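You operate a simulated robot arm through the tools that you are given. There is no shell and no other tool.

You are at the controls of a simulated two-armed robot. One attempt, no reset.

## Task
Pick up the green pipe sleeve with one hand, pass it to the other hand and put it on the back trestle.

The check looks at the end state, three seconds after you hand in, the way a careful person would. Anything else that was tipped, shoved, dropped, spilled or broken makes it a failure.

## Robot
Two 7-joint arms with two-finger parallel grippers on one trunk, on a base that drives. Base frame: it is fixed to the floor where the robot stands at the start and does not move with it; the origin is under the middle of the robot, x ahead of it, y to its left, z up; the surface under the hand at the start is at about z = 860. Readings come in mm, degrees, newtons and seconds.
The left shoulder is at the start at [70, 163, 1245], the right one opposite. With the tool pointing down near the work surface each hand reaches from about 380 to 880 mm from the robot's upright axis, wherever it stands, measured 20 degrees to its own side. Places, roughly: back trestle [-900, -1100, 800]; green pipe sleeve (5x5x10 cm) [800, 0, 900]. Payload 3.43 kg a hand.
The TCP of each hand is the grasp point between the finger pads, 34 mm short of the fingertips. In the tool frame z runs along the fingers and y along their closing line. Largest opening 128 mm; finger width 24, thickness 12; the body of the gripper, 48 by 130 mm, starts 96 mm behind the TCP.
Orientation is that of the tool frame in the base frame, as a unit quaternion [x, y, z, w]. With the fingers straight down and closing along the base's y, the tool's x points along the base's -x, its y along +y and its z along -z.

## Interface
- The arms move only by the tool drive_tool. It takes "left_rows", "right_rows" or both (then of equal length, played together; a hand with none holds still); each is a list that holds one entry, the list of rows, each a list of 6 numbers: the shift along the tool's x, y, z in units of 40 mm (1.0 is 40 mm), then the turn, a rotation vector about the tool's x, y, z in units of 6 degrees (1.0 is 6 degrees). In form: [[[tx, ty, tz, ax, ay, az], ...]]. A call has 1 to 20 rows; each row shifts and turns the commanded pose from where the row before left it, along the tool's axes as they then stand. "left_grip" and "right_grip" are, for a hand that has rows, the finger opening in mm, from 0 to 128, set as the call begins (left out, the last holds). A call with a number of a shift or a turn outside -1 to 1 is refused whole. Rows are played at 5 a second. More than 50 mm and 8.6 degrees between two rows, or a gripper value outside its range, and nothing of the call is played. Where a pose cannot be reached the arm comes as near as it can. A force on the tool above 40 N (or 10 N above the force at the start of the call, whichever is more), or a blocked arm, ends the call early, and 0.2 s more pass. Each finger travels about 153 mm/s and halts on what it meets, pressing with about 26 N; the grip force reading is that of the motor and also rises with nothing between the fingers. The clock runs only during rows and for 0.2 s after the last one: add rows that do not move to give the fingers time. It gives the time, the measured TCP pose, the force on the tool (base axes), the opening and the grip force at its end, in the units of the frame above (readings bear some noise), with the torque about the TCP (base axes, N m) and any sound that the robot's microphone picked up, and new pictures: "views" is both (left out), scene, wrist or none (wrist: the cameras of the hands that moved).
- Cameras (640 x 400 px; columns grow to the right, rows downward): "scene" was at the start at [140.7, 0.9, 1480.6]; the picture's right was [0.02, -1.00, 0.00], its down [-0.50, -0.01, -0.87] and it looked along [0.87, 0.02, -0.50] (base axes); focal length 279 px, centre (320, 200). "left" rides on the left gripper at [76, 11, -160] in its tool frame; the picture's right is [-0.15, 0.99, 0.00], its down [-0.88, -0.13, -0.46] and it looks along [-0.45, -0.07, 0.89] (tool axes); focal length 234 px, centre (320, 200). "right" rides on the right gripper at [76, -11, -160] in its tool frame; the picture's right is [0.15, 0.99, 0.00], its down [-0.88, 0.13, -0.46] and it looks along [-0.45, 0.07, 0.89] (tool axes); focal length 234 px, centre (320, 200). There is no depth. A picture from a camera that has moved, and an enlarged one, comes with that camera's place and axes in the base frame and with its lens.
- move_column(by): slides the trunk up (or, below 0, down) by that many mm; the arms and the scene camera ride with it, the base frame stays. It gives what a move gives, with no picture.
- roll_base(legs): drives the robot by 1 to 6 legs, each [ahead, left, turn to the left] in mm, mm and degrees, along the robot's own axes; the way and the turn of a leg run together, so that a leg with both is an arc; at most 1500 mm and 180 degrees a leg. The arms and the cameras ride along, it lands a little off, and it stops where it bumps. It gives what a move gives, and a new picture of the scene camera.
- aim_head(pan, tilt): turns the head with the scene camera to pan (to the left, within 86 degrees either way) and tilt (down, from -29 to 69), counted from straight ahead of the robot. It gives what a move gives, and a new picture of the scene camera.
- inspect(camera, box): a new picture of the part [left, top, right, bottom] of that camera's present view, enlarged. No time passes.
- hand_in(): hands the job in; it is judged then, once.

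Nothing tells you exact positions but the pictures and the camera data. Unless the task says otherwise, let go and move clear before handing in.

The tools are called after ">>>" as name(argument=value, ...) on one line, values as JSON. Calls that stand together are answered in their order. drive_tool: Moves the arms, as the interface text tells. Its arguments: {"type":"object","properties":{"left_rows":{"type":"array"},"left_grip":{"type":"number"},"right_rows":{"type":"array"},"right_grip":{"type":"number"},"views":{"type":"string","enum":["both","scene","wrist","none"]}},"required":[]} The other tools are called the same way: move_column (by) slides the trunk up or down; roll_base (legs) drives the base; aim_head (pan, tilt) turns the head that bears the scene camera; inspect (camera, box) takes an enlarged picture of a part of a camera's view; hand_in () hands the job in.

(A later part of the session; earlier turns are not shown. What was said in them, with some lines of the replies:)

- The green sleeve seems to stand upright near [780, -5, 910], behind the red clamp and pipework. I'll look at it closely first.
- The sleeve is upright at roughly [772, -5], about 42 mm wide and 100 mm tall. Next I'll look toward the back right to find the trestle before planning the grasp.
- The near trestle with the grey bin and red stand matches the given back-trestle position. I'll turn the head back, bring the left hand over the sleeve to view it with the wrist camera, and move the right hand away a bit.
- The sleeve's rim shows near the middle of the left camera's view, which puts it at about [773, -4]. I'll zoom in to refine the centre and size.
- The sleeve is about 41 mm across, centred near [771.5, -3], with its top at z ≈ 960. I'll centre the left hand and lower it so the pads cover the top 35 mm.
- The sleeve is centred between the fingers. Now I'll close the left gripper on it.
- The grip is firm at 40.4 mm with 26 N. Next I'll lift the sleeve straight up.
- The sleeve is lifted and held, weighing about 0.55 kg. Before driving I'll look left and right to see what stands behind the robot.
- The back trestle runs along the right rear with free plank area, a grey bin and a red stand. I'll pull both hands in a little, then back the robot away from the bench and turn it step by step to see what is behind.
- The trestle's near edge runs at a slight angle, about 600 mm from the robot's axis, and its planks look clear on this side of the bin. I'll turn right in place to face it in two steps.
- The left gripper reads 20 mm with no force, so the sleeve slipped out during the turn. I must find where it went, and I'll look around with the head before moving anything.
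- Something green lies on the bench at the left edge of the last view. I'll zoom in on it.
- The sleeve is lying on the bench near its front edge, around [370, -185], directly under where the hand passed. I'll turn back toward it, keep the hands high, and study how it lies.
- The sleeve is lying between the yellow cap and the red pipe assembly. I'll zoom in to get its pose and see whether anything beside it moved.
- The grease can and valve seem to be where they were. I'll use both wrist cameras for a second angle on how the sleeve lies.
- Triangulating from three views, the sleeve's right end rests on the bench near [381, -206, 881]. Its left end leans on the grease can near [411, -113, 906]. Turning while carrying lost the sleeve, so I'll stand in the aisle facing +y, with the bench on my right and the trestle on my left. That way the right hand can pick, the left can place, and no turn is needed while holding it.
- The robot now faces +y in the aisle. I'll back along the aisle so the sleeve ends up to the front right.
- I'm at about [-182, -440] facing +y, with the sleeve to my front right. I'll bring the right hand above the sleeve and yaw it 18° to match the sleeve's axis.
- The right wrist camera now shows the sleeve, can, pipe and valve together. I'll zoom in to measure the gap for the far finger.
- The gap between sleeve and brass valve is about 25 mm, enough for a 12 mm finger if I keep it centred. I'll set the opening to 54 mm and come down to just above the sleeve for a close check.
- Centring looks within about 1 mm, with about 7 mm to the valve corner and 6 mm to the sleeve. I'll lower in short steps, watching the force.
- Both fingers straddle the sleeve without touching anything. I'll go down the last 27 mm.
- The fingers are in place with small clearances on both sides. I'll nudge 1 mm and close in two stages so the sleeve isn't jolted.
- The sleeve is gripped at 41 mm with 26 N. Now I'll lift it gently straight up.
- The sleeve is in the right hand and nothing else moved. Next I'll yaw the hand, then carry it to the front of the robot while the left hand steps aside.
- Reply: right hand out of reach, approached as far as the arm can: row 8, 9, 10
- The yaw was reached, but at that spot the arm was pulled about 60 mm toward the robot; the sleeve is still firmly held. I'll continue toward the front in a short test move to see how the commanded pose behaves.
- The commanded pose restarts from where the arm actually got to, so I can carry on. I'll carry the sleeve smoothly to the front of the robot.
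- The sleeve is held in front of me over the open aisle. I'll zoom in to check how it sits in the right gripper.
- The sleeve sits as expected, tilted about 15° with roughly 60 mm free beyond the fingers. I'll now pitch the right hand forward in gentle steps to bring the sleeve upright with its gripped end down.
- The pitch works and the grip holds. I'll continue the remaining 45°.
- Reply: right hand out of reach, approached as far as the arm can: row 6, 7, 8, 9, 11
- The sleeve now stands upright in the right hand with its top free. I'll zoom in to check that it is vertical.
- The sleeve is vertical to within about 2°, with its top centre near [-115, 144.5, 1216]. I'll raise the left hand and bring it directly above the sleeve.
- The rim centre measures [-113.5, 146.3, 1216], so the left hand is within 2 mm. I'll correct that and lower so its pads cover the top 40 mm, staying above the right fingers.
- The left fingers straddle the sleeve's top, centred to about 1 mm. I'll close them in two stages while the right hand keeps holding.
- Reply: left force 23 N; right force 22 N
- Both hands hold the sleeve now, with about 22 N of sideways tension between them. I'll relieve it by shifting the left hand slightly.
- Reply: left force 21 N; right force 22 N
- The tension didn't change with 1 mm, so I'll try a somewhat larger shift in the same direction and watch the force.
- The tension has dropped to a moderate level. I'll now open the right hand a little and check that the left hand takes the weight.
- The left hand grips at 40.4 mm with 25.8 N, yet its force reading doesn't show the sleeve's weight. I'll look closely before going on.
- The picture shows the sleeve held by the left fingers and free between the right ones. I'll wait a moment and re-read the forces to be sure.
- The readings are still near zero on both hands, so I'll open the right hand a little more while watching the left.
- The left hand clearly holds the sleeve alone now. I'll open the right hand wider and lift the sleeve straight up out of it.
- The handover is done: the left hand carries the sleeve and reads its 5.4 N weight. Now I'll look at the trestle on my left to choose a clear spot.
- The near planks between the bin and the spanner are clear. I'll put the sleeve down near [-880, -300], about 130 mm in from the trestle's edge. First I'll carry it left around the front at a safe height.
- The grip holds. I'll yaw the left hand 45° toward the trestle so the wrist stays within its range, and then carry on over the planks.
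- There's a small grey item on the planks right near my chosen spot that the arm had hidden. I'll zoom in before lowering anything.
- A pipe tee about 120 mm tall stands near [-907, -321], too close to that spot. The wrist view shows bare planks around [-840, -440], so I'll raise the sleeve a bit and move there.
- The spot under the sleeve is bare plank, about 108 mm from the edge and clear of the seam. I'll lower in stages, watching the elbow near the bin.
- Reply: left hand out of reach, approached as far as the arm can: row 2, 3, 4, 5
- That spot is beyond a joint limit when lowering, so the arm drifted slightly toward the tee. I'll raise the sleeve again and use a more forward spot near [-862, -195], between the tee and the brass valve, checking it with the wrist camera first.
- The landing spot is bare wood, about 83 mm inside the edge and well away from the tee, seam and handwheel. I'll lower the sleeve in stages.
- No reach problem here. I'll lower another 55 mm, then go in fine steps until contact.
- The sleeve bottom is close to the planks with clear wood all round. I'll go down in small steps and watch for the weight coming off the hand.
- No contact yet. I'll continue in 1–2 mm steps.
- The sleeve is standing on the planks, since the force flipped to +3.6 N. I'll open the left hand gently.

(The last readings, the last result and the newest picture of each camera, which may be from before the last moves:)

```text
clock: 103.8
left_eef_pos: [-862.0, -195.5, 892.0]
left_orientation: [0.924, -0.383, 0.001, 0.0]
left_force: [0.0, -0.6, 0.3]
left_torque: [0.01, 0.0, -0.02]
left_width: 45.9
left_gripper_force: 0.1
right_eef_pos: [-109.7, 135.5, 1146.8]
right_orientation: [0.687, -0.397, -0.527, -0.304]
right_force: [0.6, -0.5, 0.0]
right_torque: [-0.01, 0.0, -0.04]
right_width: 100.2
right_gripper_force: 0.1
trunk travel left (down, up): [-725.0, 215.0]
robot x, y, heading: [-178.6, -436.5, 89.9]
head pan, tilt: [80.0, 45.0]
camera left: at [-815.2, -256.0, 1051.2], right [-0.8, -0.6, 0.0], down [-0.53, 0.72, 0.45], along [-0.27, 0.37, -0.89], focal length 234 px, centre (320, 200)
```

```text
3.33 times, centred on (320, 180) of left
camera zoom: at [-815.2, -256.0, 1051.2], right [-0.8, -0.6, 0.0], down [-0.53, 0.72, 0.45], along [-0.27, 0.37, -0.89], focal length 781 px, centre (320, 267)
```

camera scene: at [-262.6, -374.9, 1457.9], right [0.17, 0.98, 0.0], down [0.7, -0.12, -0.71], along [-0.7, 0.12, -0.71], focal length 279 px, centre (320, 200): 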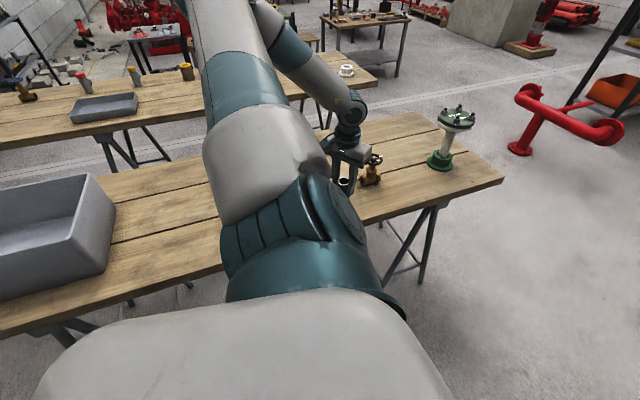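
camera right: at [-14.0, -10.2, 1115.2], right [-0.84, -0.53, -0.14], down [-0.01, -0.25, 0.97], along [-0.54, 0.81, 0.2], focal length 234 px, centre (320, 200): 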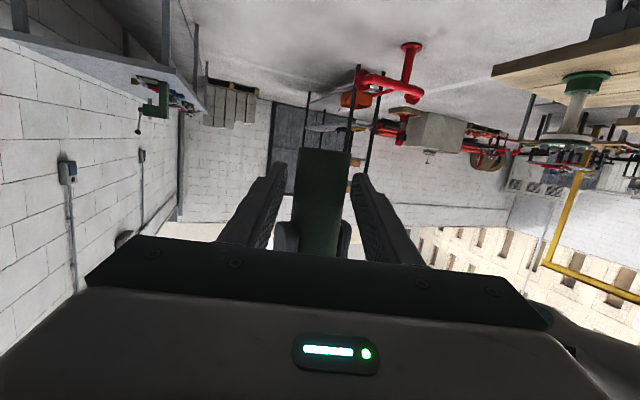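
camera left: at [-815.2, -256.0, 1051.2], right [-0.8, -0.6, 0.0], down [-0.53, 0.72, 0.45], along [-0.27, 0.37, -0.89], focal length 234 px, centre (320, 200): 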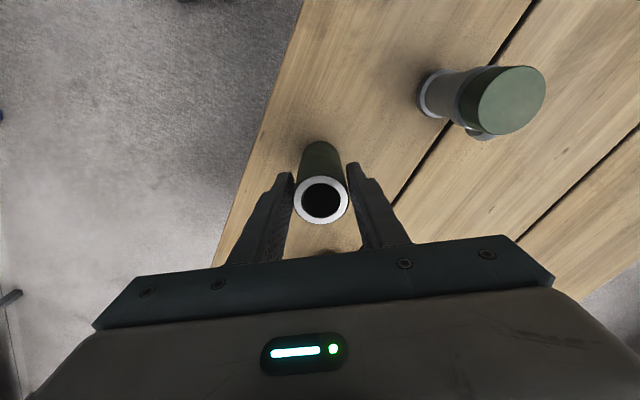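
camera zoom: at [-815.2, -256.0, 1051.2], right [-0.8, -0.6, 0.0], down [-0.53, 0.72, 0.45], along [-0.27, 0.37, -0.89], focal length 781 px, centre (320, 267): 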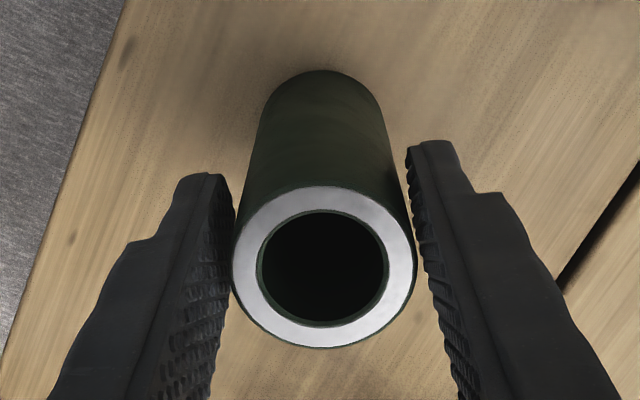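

The sleeve stands on its own. I'll open wider and raise the left hand straight up.

>>> drive_tool(left_rows=[[[0, 0, 0, 0, 0, 0], [0, 0, 0, 0, 0, 0], [0, 0, 0, 0, 0, 0]]], left_grip=76, views="wrist")

>>> drive_tool(left_rows=[[[0, 0, -0.2, 0, 0, 0], [0, 0, -0.5, 0, 0, 0], [0, 0, -0.8, 0, 0, 0], [0, 0, -0.9, 0, 0, 0], [0, 0, -0.9, 0, 0, 0], [0, 0, -0.9, 0, 0, 0], [0, 0, -0.6, 0, 0, 0], [0, 0, 0, 0, 0, 0]]], views="both")

```text
clock: 104.6
left_eef_pos: [-863.3, -196.0, 892.8]
left_orientation: [0.924, -0.382, 0.0, 0.0]
left_force: [-0.9, -0.1, 0.1]
left_torque: [0.02, 0.01, -0.01]
left_width: 76.0
left_gripper_force: 0.1
right_eef_pos: [-109.7, 133.6, 1147.4]
right_orientation: [0.687, -0.397, -0.527, -0.305]
right_force: [-0.4, -0.1, -0.1]
right_torque: [-0.01, 0.03, 0.02]
right_width: 99.8
right_gripper_force: 0.0
trunk travel left (down, up): [-725.0, 215.0]
robot x, y, heading: [-178.0, -438.8, 89.9]
head pan, tilt: [80.0, 45.0]
camera left: at [-815.1, -256.2, 1051.3], right [-0.8, -0.6, 0.0], down [-0.53, 0.72, 0.45], along [-0.27, 0.37, -0.89], focal length 234 px, centre (320, 200)
```

left: 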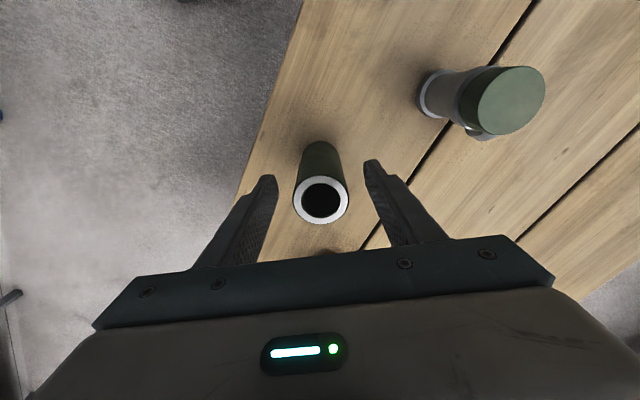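

```text
clock: 106.4
left_eef_pos: [-863.1, -195.6, 1082.9]
left_orientation: [0.924, -0.383, 0.001, 0.001]
left_force: [-0.6, 0.1, 0.9]
left_torque: [-0.02, -0.03, -0.03]
left_width: 76.2
left_gripper_force: 0.1
right_eef_pos: [-110.2, 134.3, 1147.0]
right_orientation: [0.686, -0.397, -0.527, -0.306]
right_force: [0.1, -1.8, 0.5]
right_torque: [-0.01, -0.01, -0.01]
right_width: 99.7
right_gripper_force: 0.0
trunk travel left (down, up): [-725.0, 215.0]
robot x, y, heading: [-183.4, -437.0, 90.1]
head pan, tilt: [80.0, 45.0]
camera scene: at [-262.4, -374.7, 1458.0], right [0.17, 0.98, 0.0], down [0.7, -0.12, -0.71], along [-0.7, 0.12, -0.71], focal length 279 px, centre (320, 200)
camera left: at [-816.3, -256.0, 1242.3], right [-0.8, -0.6, 0.0], down [-0.53, 0.72, 0.45], along [-0.27, 0.37, -0.89], focal length 234 px, centre (320, 200)
```

scene: 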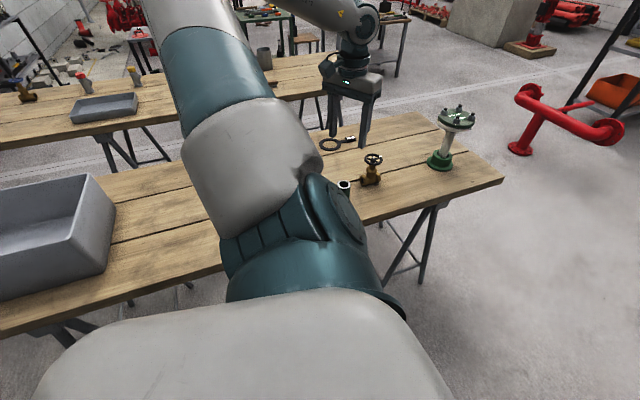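
left: 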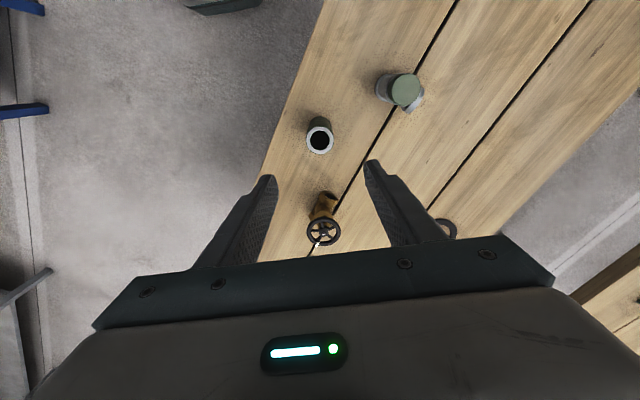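

The sleeve stands upright on the trestle and everything around it is undisturbed. I'll move the left hand up and away, back over the aisle.

>>> drive_tool(left_rows=[[[0, 0, -0.6, 0, 0, 0], [0, 0, -0.9, 0, 0, 0], [0, 0, -0.9, 0, 0, 0], [0, 0, -0.4, 0, 0, 0], [0, -0.4, 0, 0, 0, 0], [0, -0.8, 0, 0, 0, 0], [0, -0.9, 0, 0, 0, 0], [0, -0.9, 0, 0, 0, 0], [0, -0.9, 0, 0, 0, 0], [0, -0.9, 0, 0, 0, 0], [0, -0.9, 0, 0, 0, 0], [0, -0.9, 0, 0, 0, 0], [0, -0.8, 0, 0, 0, 0], [0, -0.5, 0, 0, 0, 0], [0, 0, 0, 0, 0, 0]]], views="both")

>>> inspect(camera="scene", box=[260, 90, 516, 250])

```text
clock: 109.6
left_eef_pos: [-639.0, 30.5, 1195.8]
left_orientation: [0.924, -0.383, 0.0, 0.0]
left_force: [-0.7, -0.7, -0.4]
left_torque: [0.02, 0.0, 0.03]
left_width: 76.1
left_gripper_force: 0.0
right_eef_pos: [-110.2, 135.0, 1147.8]
right_orientation: [0.686, -0.397, -0.527, -0.305]
right_force: [-0.9, -0.6, 0.4]
right_torque: [0.02, -0.03, 0.01]
right_width: 100.0
right_gripper_force: 0.2
trunk travel left (down, up): [-725.0, 215.0]
robot x, y, heading: [-185.6, -438.2, 90.0]
head pan, tilt: [80.0, 45.0]
camera scene: at [-262.6, -375.3, 1458.0], right [0.17, 0.98, 0.0], down [0.7, -0.12, -0.71], along [-0.7, 0.12, -0.71], focal length 279 px, centre (320, 200)
camera left: at [-592.0, -29.6, 1354.6], right [-0.8, -0.6, 0.0], down [-0.53, 0.72, 0.45], along [-0.27, 0.37, -0.89], focal length 234 px, centre (320, 200)
```

scene: 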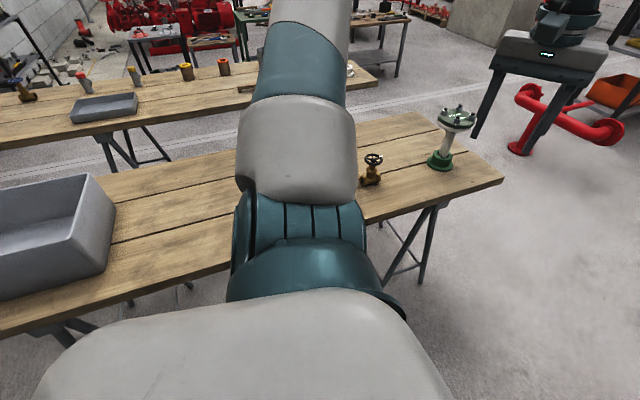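
left: 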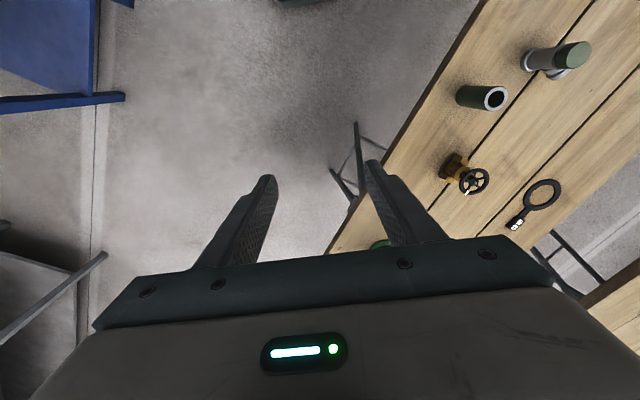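

```text
2.50 times, centred on (388, 170) of scene
camera zoom: at [-262.6, -375.3, 1458.0], right [0.17, 0.98, 0.0], down [0.7, -0.12, -0.71], along [-0.7, 0.12, -0.71], focal length 698 px, centre (150, 275)
```

zoom: 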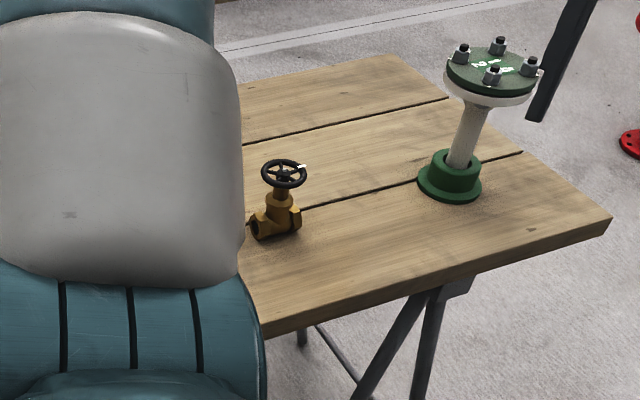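

The sleeve stands upright on the back trestle beside the tee and valve, none of which moved. Finally I'll check the bench for any disturbance from the earlier drop.

>>> aim_head(pan=-80, tilt=45)

>>> aim_head(pan=-45, tilt=45)

```text
clock: 112.0
left_eef_pos: [-638.6, 32.2, 1195.4]
left_orientation: [0.924, -0.382, 0.001, 0.001]
left_force: [0.8, -0.1, -0.3]
left_torque: [0.03, -0.03, -0.01]
left_width: 75.8
left_gripper_force: 0.1
right_eef_pos: [-109.2, 134.6, 1147.8]
right_orientation: [0.687, -0.397, -0.527, -0.305]
right_force: [0.5, -0.1, -0.3]
right_torque: [-0.02, 0.02, 0.03]
right_width: 100.0
right_gripper_force: 0.0
trunk travel left (down, up): [-725.0, 215.0]
robot x, y, heading: [-182.2, -440.2, 89.6]
head pan, tilt: [-80.0, 45.0]
camera scene: at [-101.9, -374.9, 1458.0], right [0.17, -0.98, 0.0], down [-0.7, -0.12, -0.71], along [0.7, 0.12, -0.71], focal length 279 px, centre (320, 200)
```

scene: 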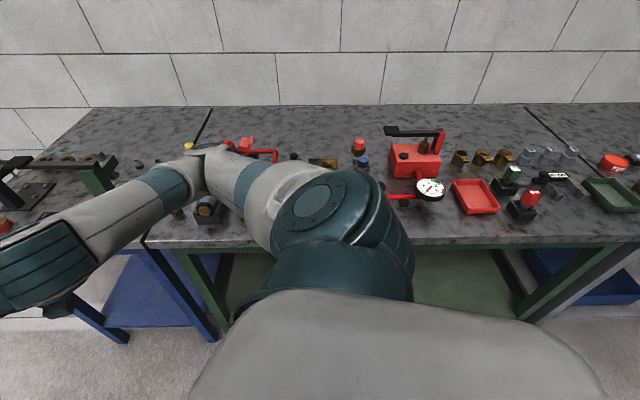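

```text
clock: 113.0
left_eef_pos: [-638.3, 31.3, 1196.3]
left_orientation: [0.924, -0.383, 0.001, 0.0]
left_force: [-0.6, -0.1, -0.4]
left_torque: [-0.01, -0.02, -0.01]
left_width: 76.0
left_gripper_force: 0.0
right_eef_pos: [-109.4, 134.2, 1145.8]
right_orientation: [0.686, -0.397, -0.528, -0.305]
right_force: [0.0, 0.0, -0.3]
right_torque: [0.01, 0.04, 0.01]
right_width: 99.7
right_gripper_force: 0.0
trunk travel left (down, up): [-725.0, 215.0]
robot x, y, heading: [-184.5, -441.6, 90.0]
head pan, tilt: [-45.0, 45.0]
camera scene: at [-124.4, -331.6, 1458.0], right [0.71, -0.71, 0.0], down [-0.5, -0.5, -0.71], along [0.5, 0.5, -0.71], focal length 279 px, centre (320, 200)
```

scene: 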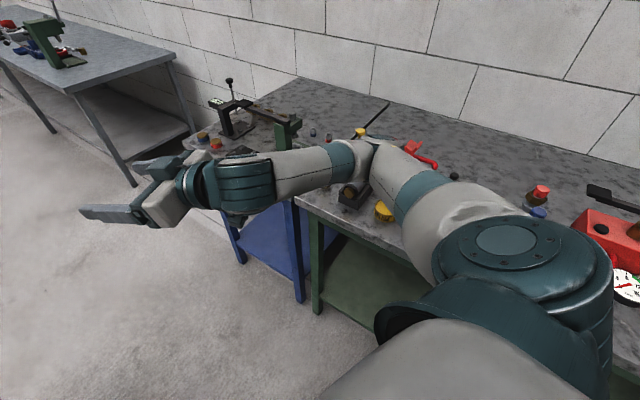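

Parts of the bench are hidden behind the right arm. I'll pitch the right hand back down the way it came so the arm clears, then check the bench items.

>>> drive_tool(right_rows=[[[0, 0, 0, 0, 0.5, 0], [0, 0, 0, 0, 0.9, 0], [0, 0, 0, 0, 0.96, 0], [0, 0, 0, 0, 0.96, 0], [0, 0, 0, 0, 0.96, 0], [0, 0, 0, 0, 0.96, 0], [0, 0, 0, 0, 0.96, 0], [0, 0, 0, 0, 0.96, 0], [0, 0, 0, 0, 0.96, 0], [0, 0, 0, 0, 0.96, 0], [0, 0, 0, 0, 0.96, 0], [0, 0, 0, 0, 0.96, 0], [0, 0, 0, 0, 0.96, 0], [0, 0, 0, 0, 0.5, 0], [0, 0, 0, 0, 0, 0]]], views="scene")

```text
clock: 116.2
left_eef_pos: [-639.5, 30.5, 1196.1]
left_orientation: [0.924, -0.383, 0.0, 0.0]
left_force: [-0.3, 0.2, -1.1]
left_torque: [-0.02, 0.01, -0.02]
left_width: 75.7
left_gripper_force: 0.1
right_eef_pos: [-109.5, 135.0, 1146.0]
right_orientation: [0.865, -0.501, -0.002, -0.001]
right_force: [0.0, 0.0, 0.1]
right_torque: [-0.01, -0.02, -0.01]
right_width: 100.2
right_gripper_force: 0.0
trunk travel left (down, up): [-725.0, 215.0]
robot x, y, heading: [-182.1, -437.7, 89.9]
head pan, tilt: [-45.0, 45.0]
camera scene: at [-124.2, -331.7, 1458.0], right [0.71, -0.71, 0.0], down [-0.5, -0.5, -0.71], along [0.5, 0.5, -0.71], focal length 279 px, centre (320, 200)
```

scene: 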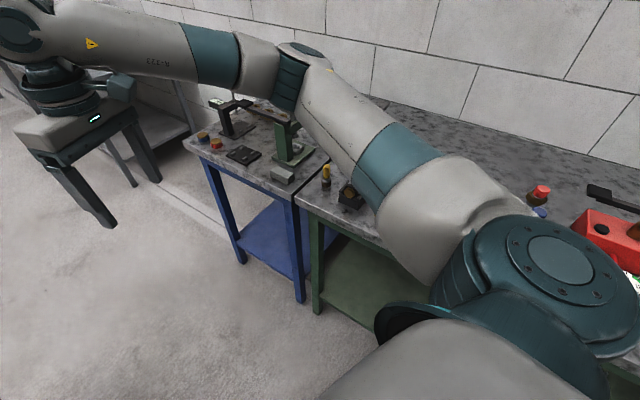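

The right arm still blocks the view of the bench. With both hands empty, I'll turn right to face the bench and confirm nothing there was upset.

>>> roll_base(legs=[[0, 0, -70]])

>>> aim_head(pan=0, tilt=45)

```text
clock: 119.7
left_eef_pos: [101.8, 151.3, 1196.4]
left_orientation: [-0.536, 0.844, 0.0, -0.001]
left_force: [0.0, 0.5, -0.1]
left_torque: [0.04, 0.0, 0.0]
left_width: 76.0
left_gripper_force: 0.1
right_eef_pos: [382.5, -312.0, 1146.6]
right_orientation: [-0.421, 0.907, 0.001, 0.002]
right_force: [-0.2, -0.3, -0.2]
right_torque: [-0.03, 0.0, 0.03]
right_width: 99.9
right_gripper_force: 0.1
trunk travel left (down, up): [-725.0, 215.0]
robot x, y, heading: [-180.1, -435.0, 19.9]
head pan, tilt: [-45.0, 45.0]
camera scene: at [-61.1, -456.5, 1458.0], right [-0.42, -0.91, 0.0], down [-0.64, 0.3, -0.71], along [0.64, -0.3, -0.71], focal length 279 px, centre (320, 200)
```

scene: 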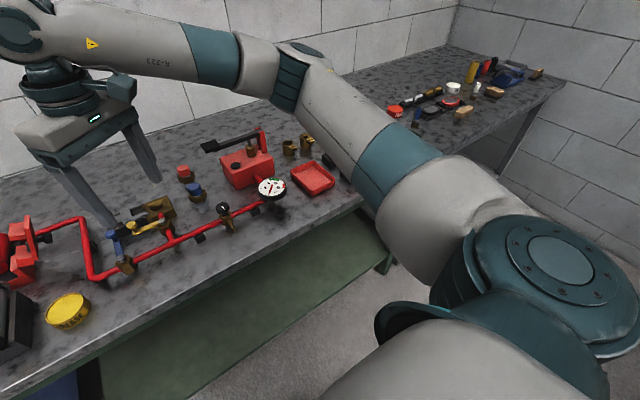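

```text
clock: 120.8
left_eef_pos: [102.5, 151.6, 1195.9]
left_orientation: [-0.537, 0.844, -0.001, -0.001]
left_force: [0.6, -0.3, 0.4]
left_torque: [0.0, 0.03, -0.02]
left_width: 76.1
left_gripper_force: 0.1
right_eef_pos: [382.0, -312.0, 1145.9]
right_orientation: [-0.421, 0.907, 0.001, 0.002]
right_force: [0.0, -0.6, 0.5]
right_torque: [0.02, -0.03, 0.0]
right_width: 100.0
right_gripper_force: 0.0
trunk travel left (down, up): [-725.0, 215.0]
robot x, y, heading: [-178.0, -437.0, 19.9]
head pan, tilt: [0.0, 45.0]
camera scene: at [-58.1, -394.5, 1458.0], right [0.34, -0.94, 0.0], down [-0.67, -0.24, -0.71], along [0.67, 0.24, -0.71], focal length 279 px, centre (320, 200)
```

scene: 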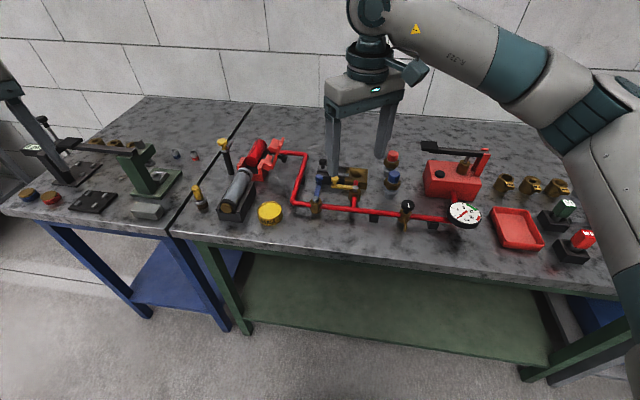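

The sleeve is standing upright on the back trestle and both hands are empty and clear. The grease can, bottles, valves and tools on the bench look as they did at the start, so I'm handing in.

>>> hand_in()

```text
The job is handed in.
```

The green pipe sleeve is standing upright on the back trestle, near [-862, -195], about 83 mm in from the near edge. I have handed the job in. The right hand picked it up, it was passed in the air to the left hand, and the left hand set it down and moved clear.

**Dropped once:** On my first try I picked the sleeve up with the left hand, and it slipped out while the robot was turning. It fell onto the bench and came to rest leaning on the grease can. I picked it up from there and carried it the rest of the way without turning the robot.

**Other items:** In my last views of the bench and the trestle, everything was standing where it had been. The grease can is the one uncertain item. It looks unmoved, but I can only place it to within about 10 mm, so I can't rule out a shift of a few millimetres from the drop.
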